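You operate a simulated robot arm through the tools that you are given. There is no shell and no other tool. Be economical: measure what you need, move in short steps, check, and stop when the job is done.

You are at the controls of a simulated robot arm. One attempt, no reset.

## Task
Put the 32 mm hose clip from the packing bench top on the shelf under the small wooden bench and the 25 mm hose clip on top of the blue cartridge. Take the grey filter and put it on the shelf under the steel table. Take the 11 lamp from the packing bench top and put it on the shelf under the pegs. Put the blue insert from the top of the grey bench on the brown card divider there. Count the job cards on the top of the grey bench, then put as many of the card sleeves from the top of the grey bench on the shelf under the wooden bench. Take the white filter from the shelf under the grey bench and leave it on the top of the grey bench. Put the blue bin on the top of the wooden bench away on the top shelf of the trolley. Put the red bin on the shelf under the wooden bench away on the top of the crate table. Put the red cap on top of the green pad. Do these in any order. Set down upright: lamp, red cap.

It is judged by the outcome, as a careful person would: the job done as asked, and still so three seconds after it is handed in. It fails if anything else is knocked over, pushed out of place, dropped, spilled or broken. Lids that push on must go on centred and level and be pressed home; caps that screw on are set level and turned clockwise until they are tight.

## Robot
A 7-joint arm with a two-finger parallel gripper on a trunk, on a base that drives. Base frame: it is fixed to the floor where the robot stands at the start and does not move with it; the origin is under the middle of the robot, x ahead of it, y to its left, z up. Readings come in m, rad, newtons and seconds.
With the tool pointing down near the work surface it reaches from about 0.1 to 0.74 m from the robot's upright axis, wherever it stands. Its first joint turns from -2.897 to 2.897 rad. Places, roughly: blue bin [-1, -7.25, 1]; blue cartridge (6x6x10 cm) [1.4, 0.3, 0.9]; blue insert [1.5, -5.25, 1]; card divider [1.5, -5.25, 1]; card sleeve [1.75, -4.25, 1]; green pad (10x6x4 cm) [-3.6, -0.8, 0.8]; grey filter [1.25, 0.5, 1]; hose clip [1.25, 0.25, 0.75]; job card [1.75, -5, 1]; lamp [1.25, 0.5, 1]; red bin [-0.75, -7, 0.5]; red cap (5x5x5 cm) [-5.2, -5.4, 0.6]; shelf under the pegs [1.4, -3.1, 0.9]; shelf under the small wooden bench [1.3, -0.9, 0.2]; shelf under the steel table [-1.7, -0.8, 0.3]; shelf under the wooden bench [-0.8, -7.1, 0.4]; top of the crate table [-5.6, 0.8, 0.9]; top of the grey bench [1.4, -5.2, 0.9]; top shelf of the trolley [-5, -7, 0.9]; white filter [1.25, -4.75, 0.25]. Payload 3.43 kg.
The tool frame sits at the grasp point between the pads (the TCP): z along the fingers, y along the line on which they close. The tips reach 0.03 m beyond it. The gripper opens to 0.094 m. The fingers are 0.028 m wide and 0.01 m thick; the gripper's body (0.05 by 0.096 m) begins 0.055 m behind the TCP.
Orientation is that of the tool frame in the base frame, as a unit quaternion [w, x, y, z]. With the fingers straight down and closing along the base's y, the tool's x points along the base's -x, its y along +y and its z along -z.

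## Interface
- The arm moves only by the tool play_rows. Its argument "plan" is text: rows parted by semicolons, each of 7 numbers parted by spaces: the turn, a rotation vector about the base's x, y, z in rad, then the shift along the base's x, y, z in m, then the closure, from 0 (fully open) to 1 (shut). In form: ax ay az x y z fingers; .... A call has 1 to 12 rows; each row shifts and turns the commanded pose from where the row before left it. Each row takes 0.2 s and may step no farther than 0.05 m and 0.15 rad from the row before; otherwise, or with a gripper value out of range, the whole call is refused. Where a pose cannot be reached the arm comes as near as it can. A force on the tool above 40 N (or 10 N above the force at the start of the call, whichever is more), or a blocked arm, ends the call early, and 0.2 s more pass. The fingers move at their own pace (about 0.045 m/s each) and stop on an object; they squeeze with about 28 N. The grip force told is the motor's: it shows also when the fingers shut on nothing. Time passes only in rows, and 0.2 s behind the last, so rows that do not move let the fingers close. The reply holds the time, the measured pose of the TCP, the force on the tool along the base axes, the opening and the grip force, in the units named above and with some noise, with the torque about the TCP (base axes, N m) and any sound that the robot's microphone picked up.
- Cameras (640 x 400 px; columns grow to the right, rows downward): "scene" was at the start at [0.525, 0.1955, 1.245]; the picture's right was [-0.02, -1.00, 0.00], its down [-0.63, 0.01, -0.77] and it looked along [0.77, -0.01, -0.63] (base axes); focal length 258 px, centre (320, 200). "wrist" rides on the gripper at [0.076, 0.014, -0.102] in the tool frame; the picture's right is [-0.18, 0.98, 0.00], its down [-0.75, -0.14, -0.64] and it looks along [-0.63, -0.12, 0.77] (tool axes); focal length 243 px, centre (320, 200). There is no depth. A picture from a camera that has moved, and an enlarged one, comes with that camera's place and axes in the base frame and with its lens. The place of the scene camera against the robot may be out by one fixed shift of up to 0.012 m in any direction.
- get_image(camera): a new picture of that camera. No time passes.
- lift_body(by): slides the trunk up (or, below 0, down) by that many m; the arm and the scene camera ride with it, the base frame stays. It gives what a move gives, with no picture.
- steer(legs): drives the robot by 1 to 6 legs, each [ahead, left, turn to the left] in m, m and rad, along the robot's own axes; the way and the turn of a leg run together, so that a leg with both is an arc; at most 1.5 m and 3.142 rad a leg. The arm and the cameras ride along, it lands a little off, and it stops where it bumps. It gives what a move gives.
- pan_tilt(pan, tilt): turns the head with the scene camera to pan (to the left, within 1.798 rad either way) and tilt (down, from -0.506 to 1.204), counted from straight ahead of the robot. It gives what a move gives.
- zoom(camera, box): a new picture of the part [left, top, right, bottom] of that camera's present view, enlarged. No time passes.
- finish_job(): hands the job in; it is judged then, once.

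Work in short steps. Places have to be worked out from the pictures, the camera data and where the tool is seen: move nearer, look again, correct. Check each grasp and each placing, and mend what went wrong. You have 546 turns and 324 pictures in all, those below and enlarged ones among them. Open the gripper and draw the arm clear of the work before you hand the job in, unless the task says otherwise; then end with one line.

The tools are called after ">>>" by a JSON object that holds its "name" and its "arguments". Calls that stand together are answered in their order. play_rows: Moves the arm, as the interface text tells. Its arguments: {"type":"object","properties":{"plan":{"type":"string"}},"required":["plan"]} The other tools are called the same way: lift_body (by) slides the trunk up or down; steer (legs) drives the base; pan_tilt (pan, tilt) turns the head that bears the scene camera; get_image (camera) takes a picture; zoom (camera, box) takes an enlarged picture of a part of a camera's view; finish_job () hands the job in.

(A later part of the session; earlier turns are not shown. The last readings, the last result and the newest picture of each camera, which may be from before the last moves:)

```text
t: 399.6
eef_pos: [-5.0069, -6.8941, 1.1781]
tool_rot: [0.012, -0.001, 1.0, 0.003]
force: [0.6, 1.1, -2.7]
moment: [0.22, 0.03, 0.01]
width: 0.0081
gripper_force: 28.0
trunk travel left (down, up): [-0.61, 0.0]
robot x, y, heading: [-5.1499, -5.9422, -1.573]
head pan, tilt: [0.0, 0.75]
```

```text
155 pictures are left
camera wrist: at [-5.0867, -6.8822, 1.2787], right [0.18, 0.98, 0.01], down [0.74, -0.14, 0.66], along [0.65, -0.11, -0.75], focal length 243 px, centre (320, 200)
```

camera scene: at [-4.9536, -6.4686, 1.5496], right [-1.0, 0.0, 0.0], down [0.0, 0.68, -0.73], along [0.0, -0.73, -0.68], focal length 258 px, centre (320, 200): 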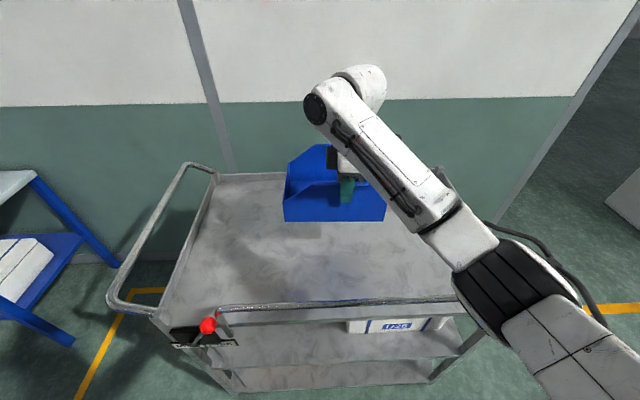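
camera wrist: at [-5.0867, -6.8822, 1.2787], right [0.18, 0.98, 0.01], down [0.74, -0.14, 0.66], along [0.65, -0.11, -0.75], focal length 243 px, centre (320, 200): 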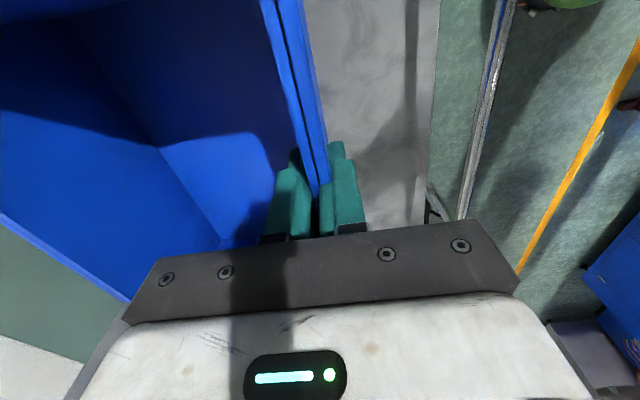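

The shelf surface is clear under the bin; a rail runs along its front at z≈1.0. Drive 0.06 ahead and lower in steps.

>>> {"name": "steer", "arguments": {"legs": [[0.07, 0, 0]]}}

>>> {"name": "play_rows", "arguments": {"plan": "0 0 0 0 0 -0.03 1;0 0 0 0 0 -0.03 1;0 0 0 0 0 -0.03 1;0 0 0 0 0 -0.03 1;0 0 0 0 0 -0.03 1"}}

>>> {"name": "get_image", "arguments": {"camera": "scene"}}

>>> {"name": "get_image", "arguments": {"camera": "wrist"}}

```text
t: 400.6
eef_pos: [-5.0095, -6.967, 1.1775]
tool_rot: [0.012, -0.001, 1.0, 0.003]
force: [0.3, -0.7, -3.0]
moment: [0.22, 0.03, 0.0]
width: 0.0082
gripper_force: 28.2
trunk travel left (down, up): [-0.61, 0.0]
robot x, y, heading: [-5.143, -6.0203, -1.572]
head pan, tilt: [0.0, 0.75]
```

```text
t: 401.9
eef_pos: [-5.0089, -6.967, 1.0287]
tool_rot: [0.011, 0.0, 1.0, 0.002]
force: [0.4, 0.0, -3.3]
moment: [0.21, 0.01, -0.02]
width: 0.0082
gripper_force: 28.1
trunk travel left (down, up): [-0.61, 0.0]
robot x, y, heading: [-5.1436, -6.0157, -1.577]
head pan, tilt: [0.0, 0.75]
```

```text
154 pictures are left
camera scene: at [-4.954, -6.5399, 1.5496], right [-1.0, 0.0, 0.0], down [0.0, 0.68, -0.73], along [0.0, -0.73, -0.68], focal length 258 px, centre (320, 200)
```

scene: 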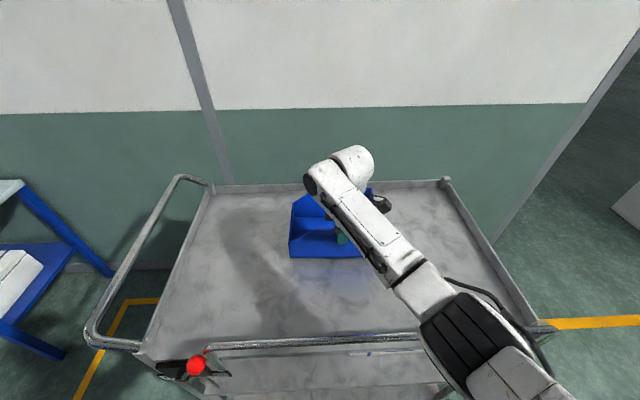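

```text
153 pictures are left
camera wrist: at [-5.0877, -6.9539, 1.1291], right [0.18, 0.98, 0.01], down [0.74, -0.14, 0.66], along [0.65, -0.11, -0.75], focal length 243 px, centre (320, 200)
```

wrist: 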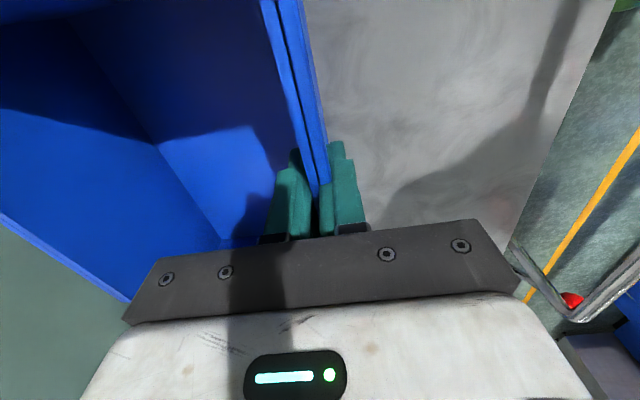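

Continuing down in small guarded steps.

>>> {"name": "play_rows", "arguments": {"plan": "0 0 0 0 0 -0.01 1;0 0 0 0 0 -0.01 1;0 0 0 0 0 -0.008 1;0 0 0 0 0 -0.006 1;0 0 0 0 0 -0.006 1;0 0 0 0 0 -0.006 1;0 0 0 0 0 0 1"}}

>>> {"name": "get_image", "arguments": {"camera": "scene"}}

```text
t: 403.4
eef_pos: [-5.0079, -6.9673, 0.9844]
tool_rot: [0.012, 0.0, 1.0, 0.001]
force: [0.5, -6.0, 22.1]
moment: [-0.32, 0.03, 0.0]
width: 0.0085
gripper_force: 27.8
trunk travel left (down, up): [-0.61, 0.0]
robot x, y, heading: [-5.147, -6.014, -1.569]
head pan, tilt: [0.0, 0.75]
```

```text
152 pictures are left
camera scene: at [-4.9542, -6.5392, 1.55], right [-1.0, 0.0, 0.0], down [0.0, 0.68, -0.73], along [0.0, -0.73, -0.68], focal length 258 px, centre (320, 200)
```

scene: 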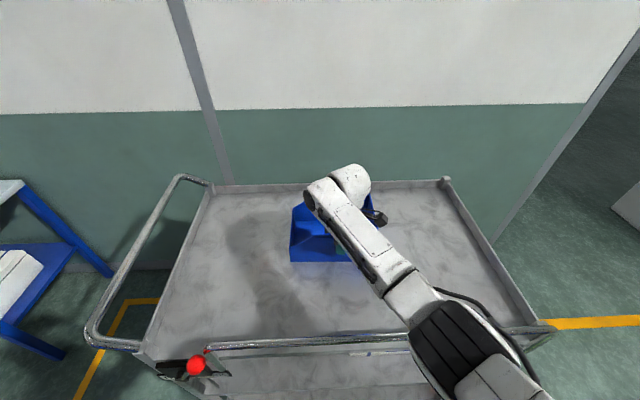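

Bin bottom touches the shelf (22 N at 0.984). Relax and open.

>>> {"name": "play_rows", "arguments": {"plan": "0 0 0 0 0 0.002 1;0 0 0 0 0 0 0.7;0 0 0 0 0 0 0.5;0 0 0 0 0 0 0.5;0 0 0 0 0 0.03 0.5;0 0 0 0 0 0.04 0.5;0 0 0 0 0 0.04 0.5;0 0 0 0 0 0.04 0.5"}}

>>> {"name": "get_image", "arguments": {"camera": "scene"}}

```text
t: 405.2
eef_pos: [-5.0092, -6.9665, 1.133]
tool_rot: [0.011, -0.001, 1.0, 0.003]
force: [-0.4, 0.4, -0.6]
moment: [-0.01, 0.02, -0.01]
width: 0.0472
gripper_force: 0.0
trunk travel left (down, up): [-0.61, 0.0]
robot x, y, heading: [-5.1429, -6.0159, -1.572]
head pan, tilt: [0.0, 0.75]
```

```text
151 pictures are left
camera scene: at [-4.9546, -6.5398, 1.5496], right [-1.0, 0.0, 0.0], down [0.0, 0.68, -0.73], along [0.0, -0.73, -0.68], focal length 258 px, centre (320, 200)
```

scene: 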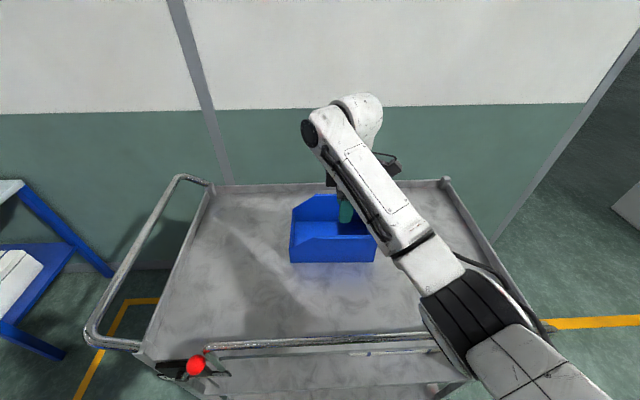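

The blue bin is on the trolley. The red cap should be on a stand behind me near (−5.2,−5.4). I'll turn left to face +x and look at it.

>>> {"name": "steer", "arguments": {"legs": [[0.0, 0, 1.572], [0.2, 0, 0]]}}

>>> {"name": "pan_tilt", "arguments": {"pan": 1.6, "tilt": 0.6}}

>>> {"name": "get_image", "arguments": {"camera": "scene"}}

```text
t: 410.6
eef_pos: [-3.9917, -5.8938, 1.1342]
tool_rot: [0.007, -0.704, 0.711, 0.011]
force: [1.5, -0.5, -0.5]
moment: [0.0, 0.01, -0.07]
width: 0.0471
gripper_force: 0.2
trunk travel left (down, up): [-0.61, 0.0]
robot x, y, heading: [-4.9465, -6.0204, -0.014]
head pan, tilt: [0.0, 0.75]
```

```text
t: 412.3
eef_pos: [-3.9934, -5.8935, 1.1344]
tool_rot: [0.006, -0.704, 0.71, 0.01]
force: [-0.5, -0.2, 0.9]
moment: [-0.01, 0.0, -0.02]
width: 0.0469
gripper_force: 0.1
trunk travel left (down, up): [-0.61, 0.0]
robot x, y, heading: [-4.9471, -6.0206, -0.011]
head pan, tilt: [1.6, 0.6]
```

```text
150 pictures are left
camera scene: at [-4.5045, -5.7401, 1.5625], right [1.0, 0.01, 0.0], down [0.01, -0.56, -0.83], along [-0.01, 0.82, -0.57], focal length 258 px, centre (320, 200)
```

scene: 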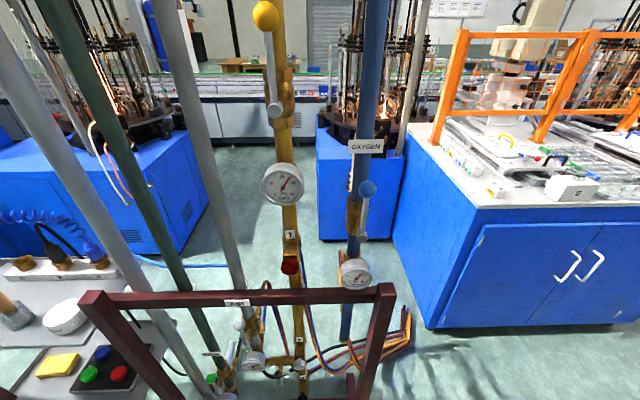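

The red cap seems to be beside a blue and green one on the stand at lower left. Moving back (−x) for a better view.

>>> {"name": "steer", "arguments": {"legs": [[-0.7, -0.15, 0.011]]}}

>>> {"name": "pan_tilt", "arguments": {"pan": 1.6, "tilt": 0.85}}

>>> {"name": "get_image", "arguments": {"camera": "scene"}}

```text
t: 416.2
eef_pos: [-4.6938, -6.0247, 1.1334]
tool_rot: [0.006, -0.707, 0.707, 0.009]
force: [-0.1, -0.8, 0.1]
moment: [0.03, 0.02, 0.01]
width: 0.0469
gripper_force: 0.0
trunk travel left (down, up): [-0.61, 0.0]
robot x, y, heading: [-5.6446, -6.1594, -0.006]
head pan, tilt: [1.6, 0.6]
```

```text
t: 417.0
eef_pos: [-4.6939, -6.025, 1.1334]
tool_rot: [-0.006, 0.707, -0.707, -0.01]
force: [-0.4, -0.4, -0.3]
moment: [0.02, 0.0, -0.01]
width: 0.0472
gripper_force: 0.2
trunk travel left (down, up): [-0.61, 0.0]
robot x, y, heading: [-5.6439, -6.1578, -0.006]
head pan, tilt: [1.6, 0.85]
```

```text
149 pictures are left
camera scene: at [-5.2067, -5.8871, 1.5417], right [1.0, 0.03, 0.0], down [0.02, -0.75, -0.66], along [-0.02, 0.66, -0.75], focal length 258 px, centre (320, 200)
```

scene: 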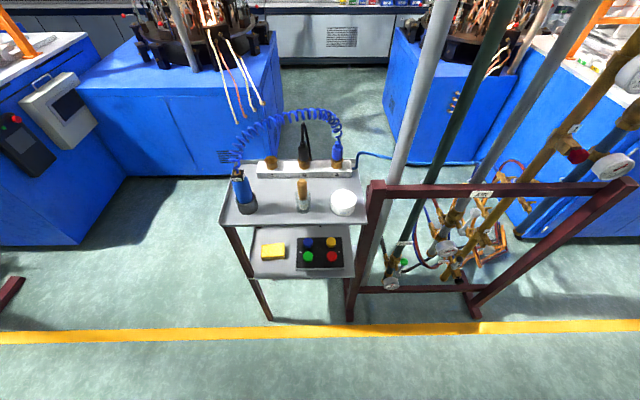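

>>> {"name": "zoom", "arguments": {"camera": "scene", "box": [210, 140, 390, 310]}}

```text
2.35 times, centred on (300, 225) of scene
camera zoom: at [-5.2067, -5.8871, 1.5417], right [1.0, 0.03, 0.0], down [0.02, -0.75, -0.66], along [-0.02, 0.66, -0.75], focal length 608 px, centre (367, 141)
```

zoom: 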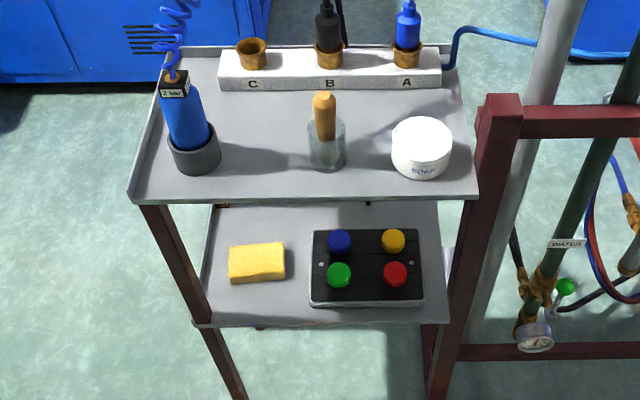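

The red cap sits on a black cap block on the stand's lower shelf at about (−5.175,−5.364, top 0.60), under an upper shelf (z≈0.89, front edge y≈−5.42). I'll need a tilted hand from the front. First, in the free aisle, undo the yaw and draw the arm in.

>>> {"name": "play_rows", "arguments": {"plan": "0 0 -0.143 -0.025 0 0 0.4;0 0 -0.143 -0.025 0 0 0.4;0 0 -0.143 -0.025 0 0 0.4;0 0 -0.143 -0.025 0 0 0.4;0 0 -0.143 -0.025 0 0 0.4;0 0 -0.143 -0.025 0 0 0.4;0 0 -0.143 -0.025 0 0 0.4;0 0 -0.143 -0.025 0 0 0.4;0 0 -0.143 -0.025 0 0 0.4;0 0 -0.143 -0.025 0 0 0.4;0 0 -0.143 -0.025 0 0 0.4"}}

>>> {"name": "pan_tilt", "arguments": {"pan": 0.3, "tilt": 0.8}}

>>> {"name": "get_image", "arguments": {"camera": "scene"}}

```text
t: 419.4
eef_pos: [-4.9693, -6.0244, 1.134]
tool_rot: [0.011, 0.002, 1.0, 0.003]
force: [0.7, 0.3, -0.5]
moment: [0.01, -0.01, 0.0]
width: 0.0565
gripper_force: 0.0
trunk travel left (down, up): [-0.61, 0.0]
robot x, y, heading: [-5.6447, -6.1596, -0.004]
head pan, tilt: [1.6, 0.85]
```

```text
t: 420.8
eef_pos: [-4.9676, -6.0251, 1.1342]
tool_rot: [0.011, 0.0, 1.0, 0.002]
force: [-0.1, 1.0, -0.8]
moment: [0.01, 0.02, -0.03]
width: 0.0565
gripper_force: 0.1
trunk travel left (down, up): [-0.61, 0.0]
robot x, y, heading: [-5.6438, -6.1599, -0.006]
head pan, tilt: [0.3, 0.799]
```

```text
147 pictures are left
camera scene: at [-5.1276, -5.9417, 1.5457], right [0.29, -0.96, 0.0], down [-0.69, -0.21, -0.7], along [0.67, 0.2, -0.72], focal length 258 px, centre (320, 200)
```

scene: 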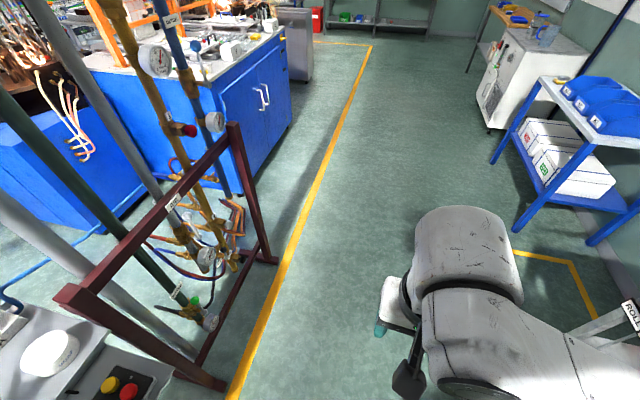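

Tool is vertical and drawn in. Now tilt it 40° forward, then turn left to face the stand.

>>> {"name": "play_rows", "arguments": {"plan": "0 -0.14 0 0 0 -0.02 0;0 -0.14 0 0 0 -0.02 0;0 -0.14 0 0 0 -0.02 0;0 -0.14 0 0 0 -0.02 0;0 -0.14 0 0 0 -0.02 0"}}

>>> {"name": "steer", "arguments": {"legs": [[0, -0.1, 0], [0, 0, 1.576]]}}

>>> {"name": "pan_tilt", "arguments": {"pan": -0.4, "tilt": 0.8}}

>>> {"name": "get_image", "arguments": {"camera": "scene"}}

```text
t: 422.0
eef_pos: [-4.9685, -6.0247, 1.0323]
tool_rot: [0.354, -0.001, 0.935, 0.003]
force: [-0.1, 0.1, 0.3]
moment: [0.01, -0.01, -0.03]
width: 0.0939
gripper_force: 0.3
trunk travel left (down, up): [-0.61, 0.0]
robot x, y, heading: [-5.647, -6.1573, -0.005]
head pan, tilt: [0.3, 0.799]
```

```text
t: 427.1
eef_pos: [-5.7937, -5.5866, 1.0339]
tool_rot: [-0.246, 0.668, -0.655, -0.254]
force: [-0.1, -0.6, -0.2]
moment: [-0.02, -0.01, -0.03]
width: 0.094
gripper_force: 0.1
trunk travel left (down, up): [-0.61, 0.0]
robot x, y, heading: [-5.6478, -6.257, 1.587]
head pan, tilt: [0.3, 0.799]
```

```text
t: 428.1
eef_pos: [-5.7936, -5.5869, 1.0343]
tool_rot: [-0.246, 0.668, -0.655, -0.254]
force: [0.4, 0.3, -0.2]
moment: [0.01, -0.01, -0.03]
width: 0.0939
gripper_force: 0.0
trunk travel left (down, up): [-0.61, 0.0]
robot x, y, heading: [-5.6438, -6.2609, 1.583]
head pan, tilt: [-0.4, 0.799]
```

```text
146 pictures are left
camera scene: at [-5.8199, -5.7445, 1.5457], right [0.93, -0.37, 0.0], down [-0.27, -0.67, -0.7], along [0.26, 0.65, -0.72], focal length 258 px, centre (320, 200)
```

scene: 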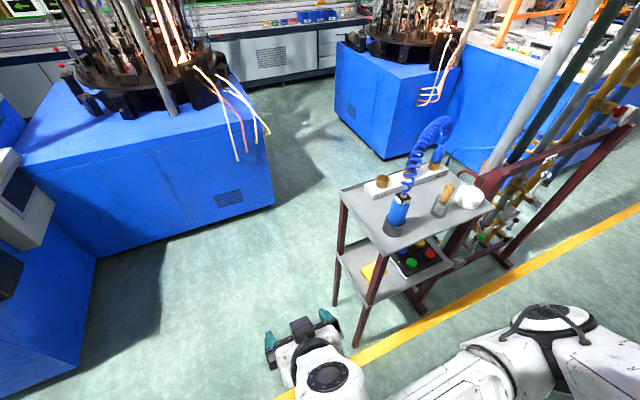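

The hand is drawn in beside the stand. Lowering the trunk 0.4 m and sidestepping right to face the caps.

>>> {"name": "lift_body", "arguments": {"by": -0.36}}

>>> {"name": "steer", "arguments": {"legs": [[0, -0.6, -0.012]]}}

>>> {"name": "get_image", "arguments": {"camera": "wrist"}}

>>> {"name": "pan_tilt", "arguments": {"pan": 0.0, "tilt": 0.8}}

>>> {"name": "get_image", "arguments": {"camera": "scene"}}

```text
t: 431.6
eef_pos: [-5.7935, -5.5866, 0.674]
tool_rot: [-0.246, 0.668, -0.655, -0.254]
force: [0.1, -0.6, -0.2]
moment: [-0.03, 0.01, 0.02]
width: 0.094
gripper_force: 0.1
trunk travel left (down, up): [-0.25, 0.36]
robot x, y, heading: [-5.644, -6.2623, 1.586]
head pan, tilt: [-0.4, 0.799]
```

```text
t: 435.0
eef_pos: [-5.1789, -5.5797, 0.6741]
tool_rot: [-0.248, 0.663, -0.66, -0.252]
force: [-0.8, 0.3, -0.5]
moment: [-0.01, 0.06, 0.02]
width: 0.0942
gripper_force: 0.1
trunk travel left (down, up): [-0.25, 0.36]
robot x, y, heading: [-5.0425, -6.2556, 1.568]
head pan, tilt: [-0.4, 0.799]
```

```text
145 pictures are left
camera wrist: at [-5.1929, -5.7048, 0.6999], right [-0.98, 0.13, 0.13], down [0.14, 0.14, 0.98], along [0.11, 0.98, -0.16], focal length 243 px, centre (320, 200)
```

wrist: 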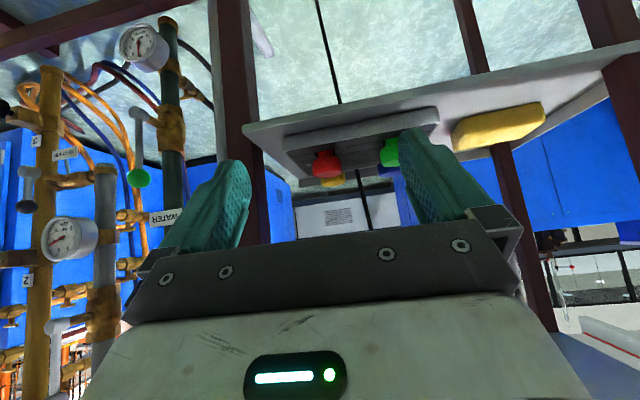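

```text
t: 435.9
eef_pos: [-5.1797, -5.5802, 0.6741]
tool_rot: [-0.248, 0.663, -0.66, -0.252]
force: [-0.4, 0.1, -0.3]
moment: [-0.01, 0.0, 0.0]
width: 0.0941
gripper_force: 0.1
trunk travel left (down, up): [-0.25, 0.36]
robot x, y, heading: [-5.0428, -6.2574, 1.575]
head pan, tilt: [0.0, 0.799]
```

```text
144 pictures are left
camera scene: at [-5.2393, -5.731, 1.1857], right [1.0, 0.0, 0.0], down [0.0, -0.72, -0.7], along [0.0, 0.7, -0.72], focal length 258 px, centre (320, 200)
```

scene: 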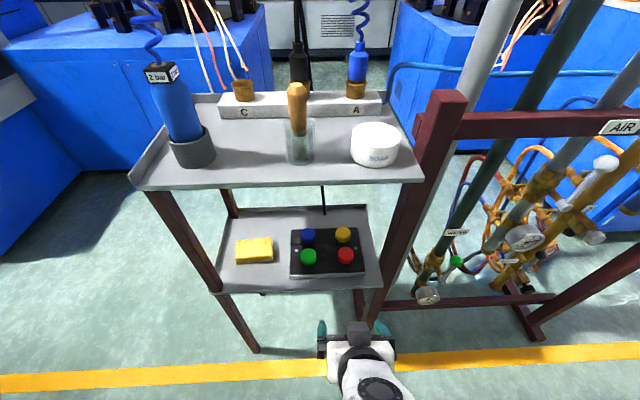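

The red cap: about 41 mm wide, z 0.574–0.614, at (−5.171,−5.364). I'll move to a pre-grasp point 10 cm back along the tilted tool axis and look.

>>> {"name": "play_rows", "arguments": {"plan": "0 0 0 0.004 0.036 0.005 0;0 0 0 0.004 0.036 0.005 0;0 0 0 0 0.036 0.005 0;0 0 0 0 0.03 0.003 0"}}

>>> {"name": "get_image", "arguments": {"camera": "wrist"}}

>>> {"name": "get_image", "arguments": {"camera": "scene"}}

```text
t: 436.9
eef_pos: [-5.1713, -5.4409, 0.6924]
tool_rot: [-0.248, 0.663, -0.66, -0.253]
force: [0.4, -0.4, 1.0]
moment: [-0.02, -0.01, 0.03]
width: 0.0942
gripper_force: 0.0
trunk travel left (down, up): [-0.25, 0.36]
robot x, y, heading: [-5.042, -6.2577, 1.567]
head pan, tilt: [0.0, 0.799]
```

```text
143 pictures are left
camera wrist: at [-5.1843, -5.5666, 0.7181], right [-0.98, 0.13, 0.13], down [0.14, 0.14, 0.98], along [0.11, 0.98, -0.16], focal length 243 px, centre (320, 200)
```

wrist: 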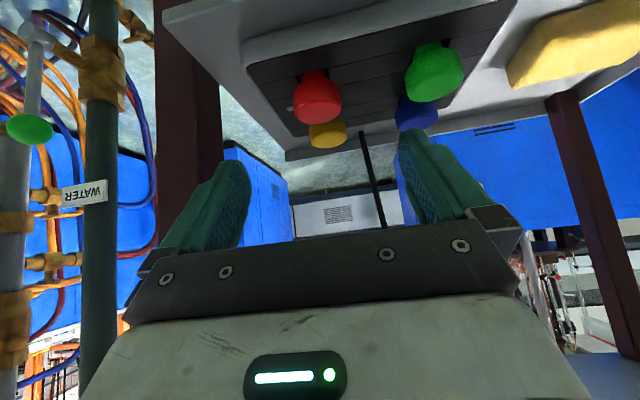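

```text
142 pictures are left
camera scene: at [-5.2392, -5.731, 1.1857], right [1.0, 0.0, 0.0], down [0.0, -0.72, -0.7], along [0.0, 0.7, -0.72], focal length 258 px, centre (320, 200)
```

scene: 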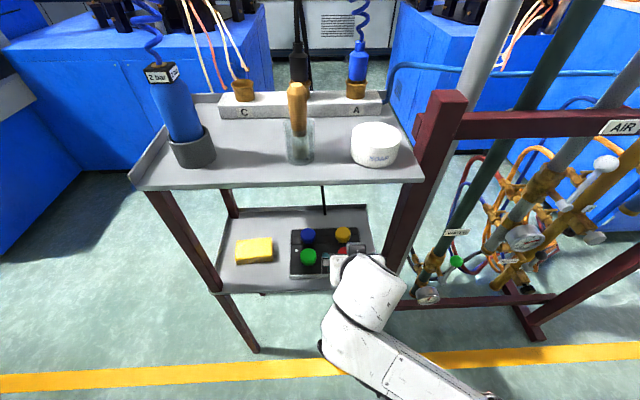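

Aligned with the red cap (−5.169,−5.364,0.596). Advancing along the tool axis and closing.

>>> {"name": "play_rows", "arguments": {"plan": "0 0 0 0.002 0.025 -0.028 0;0 0 0 0 0.025 -0.028 0;0 0 0 0 0.018 -0.021 0"}}

>>> {"name": "get_image", "arguments": {"camera": "wrist"}}

```text
t: 437.7
eef_pos: [-5.1689, -5.3718, 0.6141]
tool_rot: [-0.248, 0.663, -0.66, -0.252]
force: [-0.7, -2.0, 3.8]
moment: [-0.08, -0.15, -0.11]
width: 0.0937
gripper_force: 0.0
trunk travel left (down, up): [-0.25, 0.36]
robot x, y, heading: [-5.0423, -6.2552, 1.567]
head pan, tilt: [0.0, 0.799]
```

```text
141 pictures are left
camera wrist: at [-5.1832, -5.4981, 0.6407], right [-0.98, 0.13, 0.13], down [0.14, 0.14, 0.98], along [0.11, 0.98, -0.16], focal length 243 px, centre (320, 200)
```

wrist: 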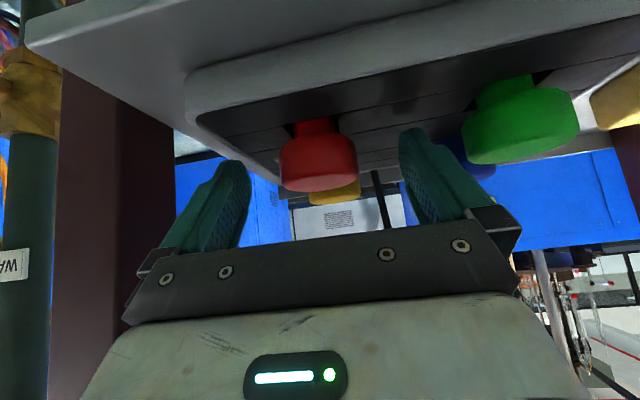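

The cap is between the fingers; there's a light touch of the block, so raise 3 mm and close.

>>> {"name": "play_rows", "arguments": {"plan": "0 0 0 0 0 0.003 0;0 0 0 0 0 0 0.4;0 0 0 0 0 0 0.8;0 0 0 0 0 0 1;0 0 0 0 0 0 1;0 0 0 0 0 0 1"}}

>>> {"name": "get_image", "arguments": {"camera": "wrist"}}

```text
t: 439.1
eef_pos: [-5.1687, -5.3734, 0.6172]
tool_rot: [-0.248, 0.662, -0.661, -0.252]
force: [0.0, 0.2, -0.1]
moment: [-0.04, -0.01, 0.02]
width: 0.0396
gripper_force: 28.3
trunk travel left (down, up): [-0.25, 0.36]
robot x, y, heading: [-5.0426, -6.2549, 1.57]
head pan, tilt: [0.0, 0.799]
```

```text
140 pictures are left
camera wrist: at [-5.1832, -5.4982, 0.6438], right [-0.98, 0.13, 0.13], down [0.14, 0.14, 0.98], along [0.11, 0.98, -0.16], focal length 243 px, centre (320, 200)
```

wrist: 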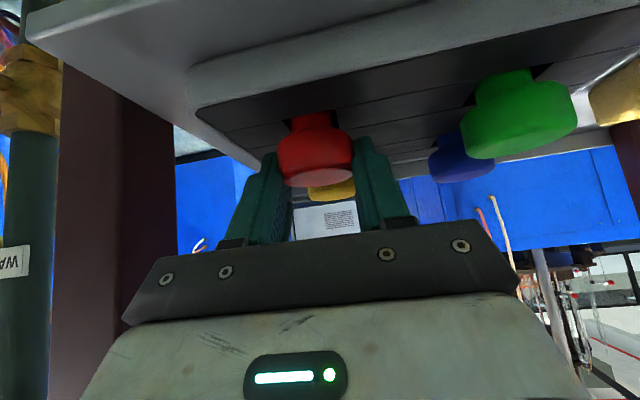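

Gripped (39.6 mm). Lifting gently straight up.

>>> {"name": "play_rows", "arguments": {"plan": "0 0 0 0 0 0.008 1;0 0 0 0 0 0.012 1;0 0 0 0 0 0.02 1;0 0 0 0 0 0.02 1"}}

>>> {"name": "get_image", "arguments": {"camera": "wrist"}}

```text
t: 440.1
eef_pos: [-5.1681, -5.3728, 0.6785]
tool_rot: [-0.249, 0.663, -0.66, -0.251]
force: [0.2, 0.6, 0.8]
moment: [-0.01, 0.01, -0.02]
width: 0.0389
gripper_force: 27.8
trunk travel left (down, up): [-0.25, 0.36]
robot x, y, heading: [-5.0446, -6.2522, 1.576]
head pan, tilt: [0.0, 0.799]
```

```text
139 pictures are left
camera wrist: at [-5.1828, -5.4985, 0.7041], right [-0.98, 0.13, 0.13], down [0.14, 0.14, 0.98], along [0.11, 0.98, -0.16], focal length 243 px, centre (320, 200)
```

wrist: 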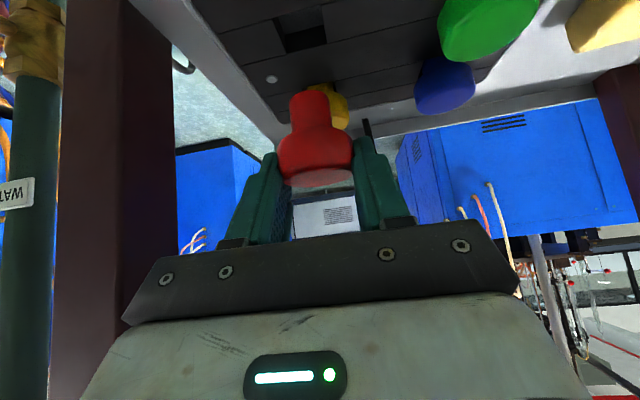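

The cap is out: a wide top on a narrower stem, upright. Draw it back from the stand, raise the trunk, and head east along the aisle.

>>> {"name": "play_rows", "arguments": {"plan": "0 0 0 0 0 0.015 1;0 0 0 0 -0.035 0.01 1;0 0 0 0 -0.04 0 1;0 0 0 0 -0.04 0 1;0 0 0 0 -0.04 0 1;0 0 0 0 -0.04 0 1"}}

>>> {"name": "lift_body", "arguments": {"by": 0.36}}

>>> {"name": "get_image", "arguments": {"camera": "wrist"}}

>>> {"name": "get_image", "arguments": {"camera": "scene"}}

```text
t: 441.5
eef_pos: [-5.1683, -5.5677, 0.7032]
tool_rot: [-0.248, 0.663, -0.66, -0.252]
force: [-0.2, 0.0, 0.5]
moment: [-0.02, 0.0, 0.0]
width: 0.0392
gripper_force: 28.2
trunk travel left (down, up): [-0.25, 0.36]
robot x, y, heading: [-5.0446, -6.2558, 1.57]
head pan, tilt: [0.0, 0.799]
```

```text
t: 445.0
eef_pos: [-5.1675, -5.5669, 1.0637]
tool_rot: [-0.248, 0.663, -0.66, -0.252]
force: [-0.4, -0.5, 0.5]
moment: [0.0, 0.0, 0.0]
width: 0.0391
gripper_force: 28.4
trunk travel left (down, up): [-0.61, 0.0]
robot x, y, heading: [-5.0434, -6.255, 1.572]
head pan, tilt: [0.0, 0.799]
```

```text
138 pictures are left
camera wrist: at [-5.1826, -5.6928, 1.0897], right [-0.98, 0.13, 0.13], down [0.14, 0.14, 0.98], along [0.11, 0.98, -0.16], focal length 243 px, centre (320, 200)
```

wrist: 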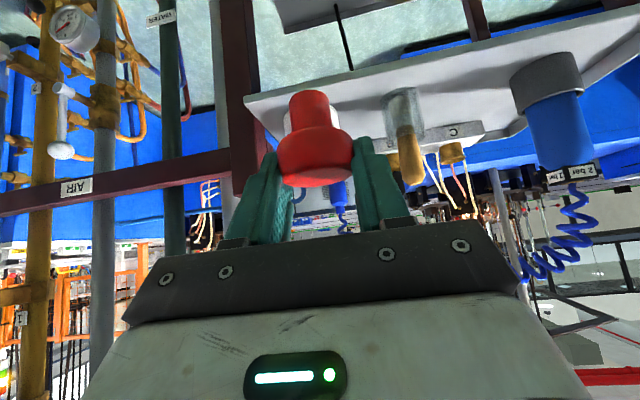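

```text
137 pictures are left
camera scene: at [-5.2394, -5.731, 1.5457], right [1.0, 0.0, 0.0], down [0.0, -0.72, -0.7], along [0.0, 0.7, -0.72], focal length 258 px, centre (320, 200)
```

scene: 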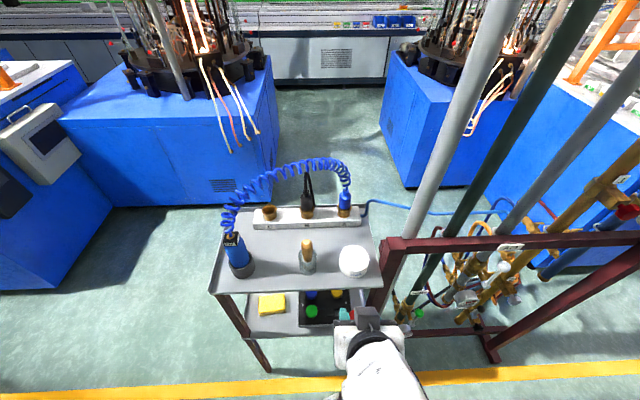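

Turning right and driving east along the aisle.

>>> {"name": "steer", "arguments": {"legs": [[0, 0, -1.57], [1.4, 0.25, 0], [1.45, 0, 0], [1.45, 0, 0], [0.35, 0, 0]]}}

>>> {"name": "pan_tilt", "arguments": {"pan": 1.5, "tilt": 0.3}}

>>> {"name": "get_image", "arguments": {"camera": "scene"}}

```text
t: 471.3
eef_pos: [0.2789, -5.8314, 1.0648]
tool_rot: [0.353, -0.007, 0.935, 0.005]
force: [0.3, 0.3, -0.6]
moment: [-0.01, 0.02, 0.0]
width: 0.0396
gripper_force: 27.9
trunk travel left (down, up): [-0.61, 0.0]
robot x, y, heading: [-0.4066, -5.9661, 0.008]
head pan, tilt: [0.0, 0.799]
```

```text
t: 472.9
eef_pos: [0.2808, -5.8323, 1.0641]
tool_rot: [0.353, -0.007, 0.935, 0.005]
force: [0.2, 0.4, -0.7]
moment: [0.0, -0.03, 0.0]
width: 0.0398
gripper_force: 28.1
trunk travel left (down, up): [-0.61, 0.0]
robot x, y, heading: [-0.407, -5.9642, 0.014]
head pan, tilt: [1.499, 0.3]
```

```text
136 pictures are left
camera scene: at [0.0366, -5.6723, 1.5901], right [1.0, -0.06, 0.0], down [-0.02, -0.3, -0.96], along [0.06, 0.95, -0.3], focal length 258 px, centre (320, 200)
```

scene: 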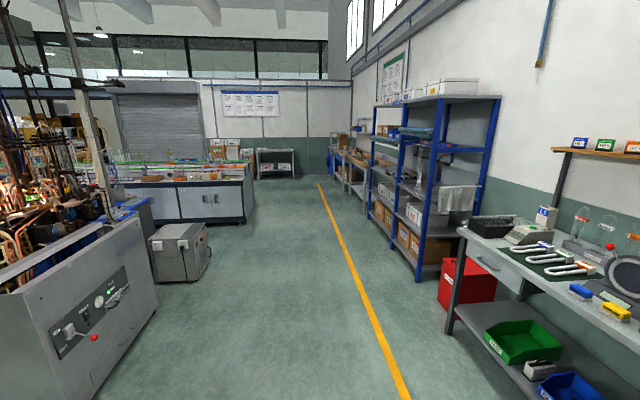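

A clear corridor north. Turning left and driving up along x≈−0.35.

>>> {"name": "steer", "arguments": {"legs": [[0, 0, 1.56], [1.45, 0, 0], [1.45, 0, 0], [1.45, 0, 0], [1.0, 0, 0]]}}

>>> {"name": "pan_tilt", "arguments": {"pan": 1.0, "tilt": 0.3}}

>>> {"name": "get_image", "arguments": {"camera": "scene"}}

```text
t: 502.4
eef_pos: [-0.5679, 0.0949, 1.0638]
tool_rot: [0.249, -0.661, 0.662, 0.251]
force: [0.3, -0.5, -0.1]
moment: [-0.01, 0.01, -0.02]
width: 0.0397
gripper_force: 27.9
trunk travel left (down, up): [-0.61, 0.0]
robot x, y, heading: [-0.444, -0.5904, 1.564]
head pan, tilt: [1.499, 0.3]
```

```text
t: 503.3
eef_pos: [-0.5683, 0.095, 1.0624]
tool_rot: [0.25, -0.66, 0.662, 0.252]
force: [-0.3, -0.1, -0.4]
moment: [-0.02, 0.0, -0.02]
width: 0.0397
gripper_force: 27.8
trunk travel left (down, up): [-0.61, 0.0]
robot x, y, heading: [-0.4467, -0.5943, 1.558]
head pan, tilt: [1.0, 0.3]
```

```text
135 pictures are left
camera scene: at [-0.7184, -0.0982, 1.5901], right [0.55, 0.84, 0.0], down [0.25, -0.16, -0.96], along [-0.8, 0.52, -0.3], focal length 258 px, centre (320, 200)
```

scene: 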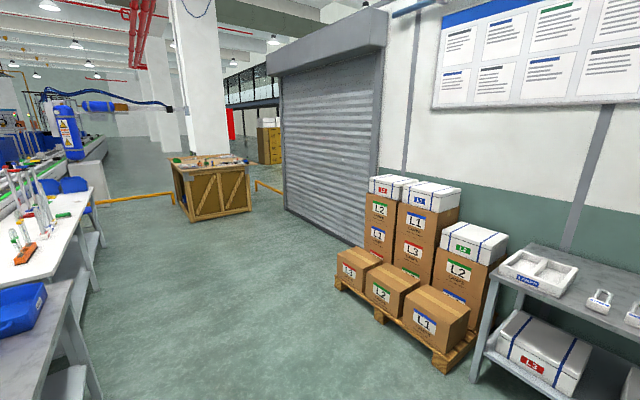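

The crate table is visible ahead left, and tables to the left. I'll move to y≈0.35, turn to face −x, and drive west past the tables.

>>> {"name": "steer", "arguments": {"legs": [[0.95, 0, 0], [0, 0, 1.578], [1.0, 0, 0]]}}

>>> {"name": "pan_tilt", "arguments": {"pan": 0.9, "tilt": 0.4}}

>>> {"name": "get_image", "arguments": {"camera": "scene"}}

```text
t: 516.9
eef_pos: [-2.1269, 0.2465, 1.0645]
tool_rot: [0.002, 0.936, -0.001, -0.353]
force: [-0.6, 0.9, -0.4]
moment: [-0.01, -0.05, 0.0]
width: 0.0395
gripper_force: 27.5
trunk travel left (down, up): [-0.61, 0.0]
robot x, y, heading: [-1.4362, 0.3691, 3.136]
head pan, tilt: [1.0, 0.3]
```

```text
t: 517.6
eef_pos: [-2.127, 0.2476, 1.0644]
tool_rot: [0.002, 0.935, -0.002, -0.354]
force: [-0.1, -0.3, -0.2]
moment: [-0.01, 0.01, -0.01]
width: 0.0396
gripper_force: 27.8
trunk travel left (down, up): [-0.61, 0.0]
robot x, y, heading: [-1.4362, 0.3671, 3.135]
head pan, tilt: [0.901, 0.4]
```

```text
134 pictures are left
camera scene: at [-1.9421, 0.1067, 1.5809], right [-0.78, 0.63, 0.0], down [0.24, 0.3, -0.92], along [-0.58, -0.72, -0.39], focal length 258 px, centre (320, 200)
```

scene: 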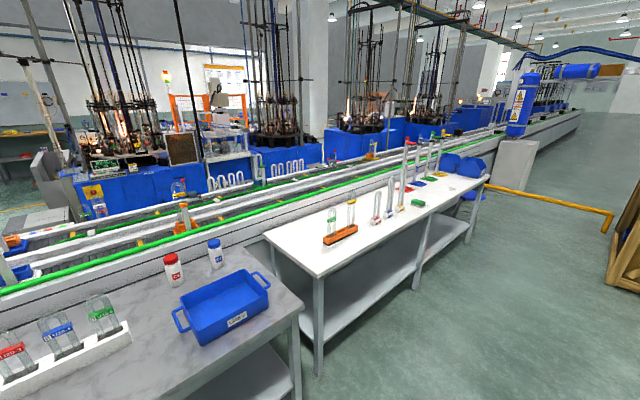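

>>> {"name": "zoom", "arguments": {"camera": "scene", "box": [300, 120, 500, 250]}}

```text
3.08 times, centred on (400, 185) of scene
camera zoom: at [-1.9421, 0.1067, 1.5809], right [-0.78, 0.63, 0.0], down [0.24, 0.3, -0.92], along [-0.58, -0.72, -0.39], focal length 796 px, centre (74, 246)
```

zoom: 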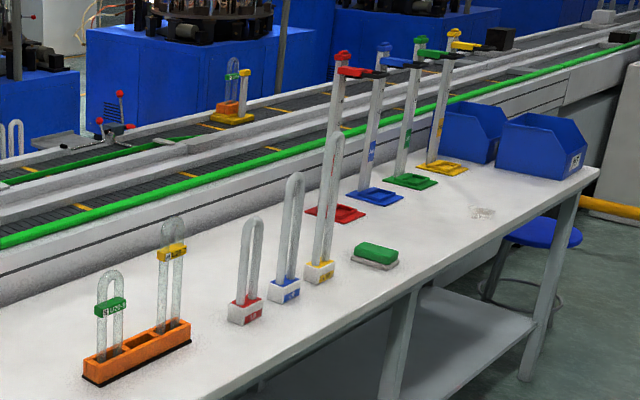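

The green pad is at about (−3.58,−0.79), near the table's front edge (y≈−0.68). I'll drive west, then turn to face the table.

>>> {"name": "steer", "arguments": {"legs": [[1.2, -0.1, 0], [1.05, 0, 0], [0, 0, 1.576]]}}

>>> {"name": "pan_tilt", "arguments": {"pan": -0.1, "tilt": 0.7}}

>>> {"name": "get_image", "arguments": {"camera": "scene"}}

```text
t: 532.5
eef_pos: [-3.5876, -0.1804, 1.0632]
tool_rot: [0.247, 0.672, 0.651, -0.253]
force: [-0.4, 0.0, -0.4]
moment: [0.0, 0.02, 0.01]
width: 0.0394
gripper_force: 28.4
trunk travel left (down, up): [-0.61, 0.0]
robot x, y, heading: [-3.6848, 0.513, -1.603]
head pan, tilt: [0.901, 0.4]
```

```text
t: 533.8
eef_pos: [-3.587, -0.1803, 1.0637]
tool_rot: [0.248, 0.672, 0.651, -0.252]
force: [0.1, 0.3, 0.2]
moment: [0.0, -0.01, 0.03]
width: 0.0394
gripper_force: 28.2
trunk travel left (down, up): [-0.61, 0.0]
robot x, y, heading: [-3.6893, 0.5118, -1.608]
head pan, tilt: [-0.099, 0.7]
```

```text
132 pictures are left
camera scene: at [-3.5251, -0.0193, 1.554], right [-0.99, 0.13, 0.0], down [0.09, 0.64, -0.77], along [-0.1, -0.76, -0.64], focal length 258 px, centre (320, 200)
```

scene: 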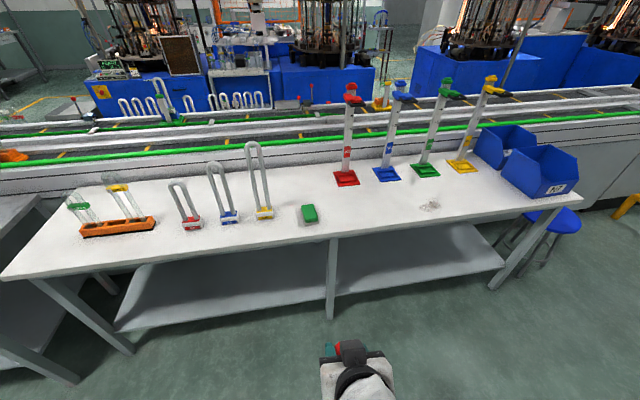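

Pad top centre ≈(−3.581,−0.79,0.832). Driving ahead 0.45 and looking with the wrist camera.

>>> {"name": "steer", "arguments": {"legs": [[0.45, 0, 0.033]]}}

>>> {"name": "get_image", "arguments": {"camera": "wrist"}}

>>> {"name": "get_image", "arguments": {"camera": "scene"}}

```text
t: 536.5
eef_pos: [-3.5718, -0.6303, 1.0637]
tool_rot: [0.252, 0.66, 0.663, -0.248]
force: [-0.4, 0.9, -0.2]
moment: [0.01, -0.01, 0.03]
width: 0.0396
gripper_force: 28.1
trunk travel left (down, up): [-0.61, 0.0]
robot x, y, heading: [-3.7025, 0.0598, -1.571]
head pan, tilt: [-0.099, 0.7]
```

```text
131 pictures are left
camera wrist: at [-3.5584, -0.5048, 1.0897], right [0.98, -0.13, 0.13], down [-0.14, -0.14, 0.98], along [-0.11, -0.98, -0.16], focal length 243 px, centre (320, 200)
```

wrist: 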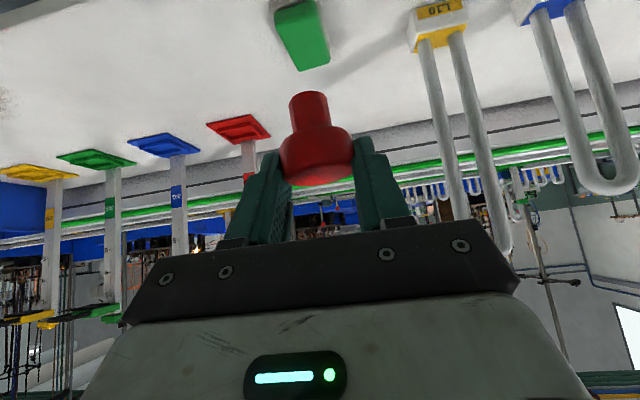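

```text
130 pictures are left
camera scene: at [-3.5145, -0.4665, 1.554], right [-0.99, 0.1, 0.0], down [0.06, 0.64, -0.76], along [-0.08, -0.76, -0.64], focal length 258 px, centre (320, 200)
```

scene: 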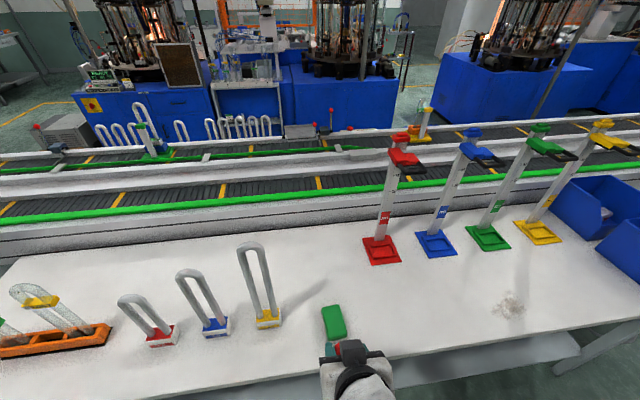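

The pad lies along y (y −0.74…−0.84, 6 cm wide, centred x≈−3.58). Driving 0.15 ahead and lowering to just above it.

>>> {"name": "steer", "arguments": {"legs": [[0.15, -0.008, 0]]}}

>>> {"name": "play_rows", "arguments": {"plan": "0 0 0 0 0 -0.035 1;0 0 0 0 0 -0.035 1;0 0 0 0 0 -0.035 1;0 0 0 0 0 -0.025 1"}}

>>> {"name": "get_image", "arguments": {"camera": "wrist"}}

>>> {"name": "get_image", "arguments": {"camera": "scene"}}

```text
t: 537.9
eef_pos: [-3.5777, -0.7804, 1.0641]
tool_rot: [0.253, 0.659, 0.663, -0.248]
force: [-0.7, 0.7, -0.1]
moment: [0.01, 0.0, 0.0]
width: 0.0396
gripper_force: 28.5
trunk travel left (down, up): [-0.61, 0.0]
robot x, y, heading: [-3.7067, -0.0908, -1.57]
head pan, tilt: [-0.099, 0.7]
```

```text
t: 538.9
eef_pos: [-3.5795, -0.7806, 0.9329]
tool_rot: [0.252, 0.659, 0.664, -0.247]
force: [-0.5, -0.1, -0.6]
moment: [0.01, 0.02, 0.0]
width: 0.0397
gripper_force: 28.2
trunk travel left (down, up): [-0.61, 0.0]
robot x, y, heading: [-3.7054, -0.0923, -1.57]
head pan, tilt: [-0.099, 0.7]
```

```text
129 pictures are left
camera wrist: at [-3.5656, -0.6553, 0.9594], right [0.98, -0.13, 0.13], down [-0.14, -0.14, 0.98], along [-0.11, -0.98, -0.16], focal length 243 px, centre (320, 200)
```

wrist: 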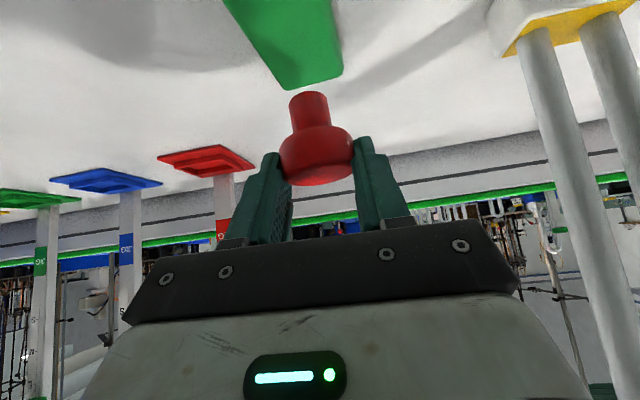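

```text
128 pictures are left
camera scene: at [-3.5212, -0.6174, 1.554], right [-1.0, 0.1, 0.0], down [0.06, 0.64, -0.76], along [-0.07, -0.76, -0.64], focal length 258 px, centre (320, 200)
```

scene: 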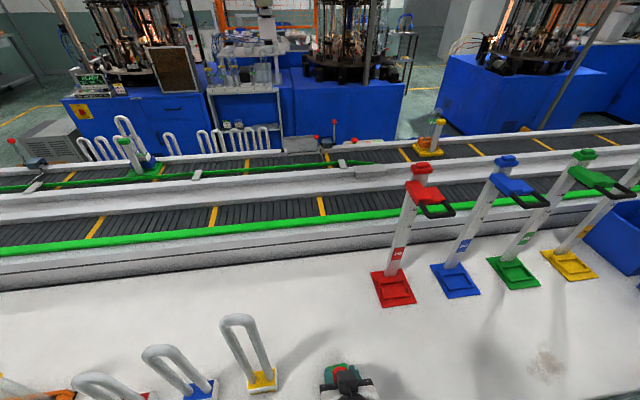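

The stem is over the pad's middle, ~4 cm above. Lowering in guarded steps.

>>> {"name": "play_rows", "arguments": {"plan": "0 0 0 -0.001 0 -0.012 1;0 0 0 0 0 -0.01 1;0 0 0 0 0 -0.006 1;0 0 0 0 0 -0.004 1;0 0 0 0 0 -0.003 1;0 0 0 0 0 -0.003 1;0 0 0 0 0 0 1"}}

>>> {"name": "get_image", "arguments": {"camera": "wrist"}}

```text
t: 540.5
eef_pos: [-3.5794, -0.7807, 0.8955]
tool_rot: [0.252, 0.659, 0.665, -0.247]
force: [-0.3, 0.5, -0.1]
moment: [-0.02, 0.0, 0.0]
width: 0.0396
gripper_force: 27.7
trunk travel left (down, up): [-0.61, 0.0]
robot x, y, heading: [-3.707, -0.0891, -1.569]
head pan, tilt: [-0.099, 0.7]
```

```text
127 pictures are left
camera wrist: at [-3.5666, -0.6557, 0.9218], right [0.98, -0.13, 0.13], down [-0.14, -0.14, 0.98], along [-0.11, -0.98, -0.16], focal length 243 px, centre (320, 200)
```

wrist: 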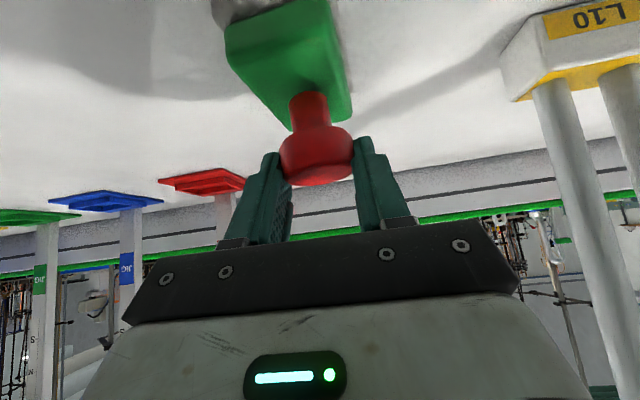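

>>> {"name": "play_rows", "arguments": {"plan": "0 0 0 0 0 -0.003 1;0 0 0 0 0 -0.003 1;0 0 0 0 0 -0.002 1;0 0 0 0 0 -0.002 1;0 0 0 0 0 0 1"}}

```text
t: 541.7
eef_pos: [-3.5787, -0.7813, 0.8881]
tool_rot: [0.255, 0.658, 0.663, -0.249]
force: [0.8, 2.9, 19.3]
moment: [0.04, 0.01, -0.01]
width: 0.0396
gripper_force: 27.8
trunk travel left (down, up): [-0.61, 0.0]
robot x, y, heading: [-3.7069, -0.0923, -1.569]
head pan, tilt: [-0.099, 0.7]
```

Contact. Relax 2 mm and check placement before opening.

>>> {"name": "play_rows", "arguments": {"plan": "0 0 0 0 0 0.002 1;0 0 0 0 0 0 1"}}

>>> {"name": "zoom", "arguments": {"camera": "wrist", "box": [200, 0, 440, 200]}}

```text
t: 542.3
eef_pos: [-3.578, -0.7807, 0.8882]
tool_rot: [0.253, 0.659, 0.664, -0.248]
force: [0.4, -2.7, 11.5]
moment: [-0.21, -0.03, -0.01]
width: 0.0391
gripper_force: 28.2
trunk travel left (down, up): [-0.61, 0.0]
robot x, y, heading: [-3.7059, -0.0922, -1.568]
head pan, tilt: [-0.099, 0.7]
```

```text
2.00 times, centred on (320, 100) of wrist
camera zoom: at [-3.5661, -0.6558, 0.9141], right [0.98, -0.13, 0.13], down [-0.14, -0.14, 0.98], along [-0.11, -0.98, -0.16], focal length 485 px, centre (320, 400)
```

zoom: 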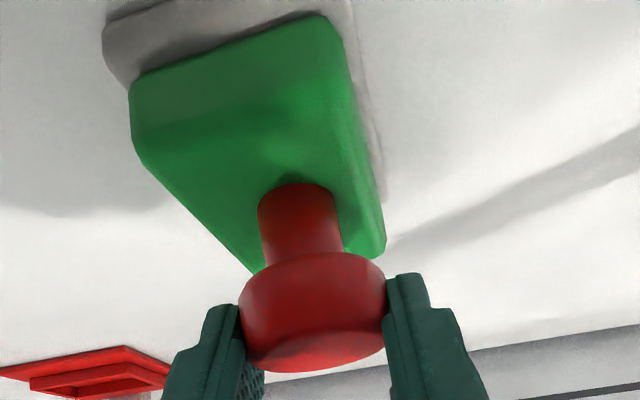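

The stem sits on the pad's top, well inside. Opening and withdrawing along the tool axis.

>>> {"name": "play_rows", "arguments": {"plan": "0 0 0 0 0 0 0.7;0 0 0 0 0 0 0.4;0 0 0 0 0 0 0.1;0 0 0 0 0 0 0;0 0 0 0 0.015 0.018 0;0 0 0 0 0.025 0.03 0;0 0 0 0 0.025 0.03 0;0 0 0 0 0.025 0.03 0"}}

>>> {"name": "get_image", "arguments": {"camera": "wrist"}}

```text
t: 544.1
eef_pos: [-3.5788, -0.6896, 0.9964]
tool_rot: [0.253, 0.658, 0.664, -0.247]
force: [-0.7, -0.4, 0.3]
moment: [0.0, 0.0, 0.03]
width: 0.094
gripper_force: 0.0
trunk travel left (down, up): [-0.61, 0.0]
robot x, y, heading: [-3.7074, -0.0897, -1.569]
head pan, tilt: [-0.099, 0.7]
```

```text
125 pictures are left
camera wrist: at [-3.5661, -0.5659, 1.0226], right [0.98, -0.13, 0.13], down [-0.14, -0.14, 0.98], along [-0.11, -0.98, -0.16], focal length 243 px, centre (320, 200)
```

wrist: 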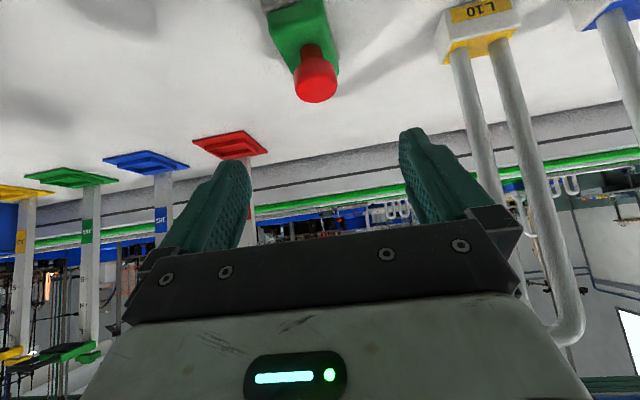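

The red cap stands on the green pad. While here, I look at the crate table for later use.

>>> {"name": "steer", "arguments": {"legs": [[-0.35, 0, 0]]}}

>>> {"name": "pan_tilt", "arguments": {"pan": -1.7, "tilt": 0.35}}

>>> {"name": "get_image", "arguments": {"camera": "scene"}}

```text
t: 546.4
eef_pos: [-3.5801, -0.3386, 0.9966]
tool_rot: [0.252, 0.66, 0.663, -0.248]
force: [-0.2, -0.2, -0.4]
moment: [0.03, 0.01, 0.0]
width: 0.0941
gripper_force: 0.0
trunk travel left (down, up): [-0.61, 0.0]
robot x, y, heading: [-3.7095, 0.2618, -1.571]
head pan, tilt: [-0.099, 0.7]
```

```text
t: 548.1
eef_pos: [-3.5793, -0.3396, 0.9962]
tool_rot: [0.252, 0.66, 0.663, -0.248]
force: [-0.4, 0.4, 0.8]
moment: [0.01, -0.01, -0.03]
width: 0.094
gripper_force: 0.0
trunk travel left (down, up): [-0.61, 0.0]
robot x, y, heading: [-3.7043, 0.2593, -1.57]
head pan, tilt: [-1.7, 0.351]
```

```text
124 pictures are left
camera scene: at [-3.6066, -0.1693, 1.5854], right [0.13, 0.99, 0.0], down [0.34, -0.04, -0.94], along [-0.93, 0.12, -0.34], focal length 258 px, centre (320, 200)
```

scene: 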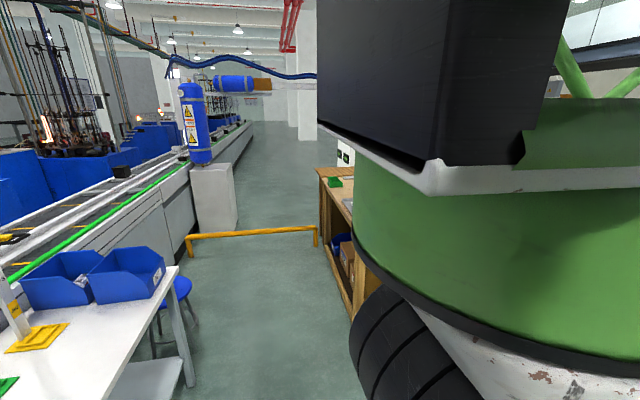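

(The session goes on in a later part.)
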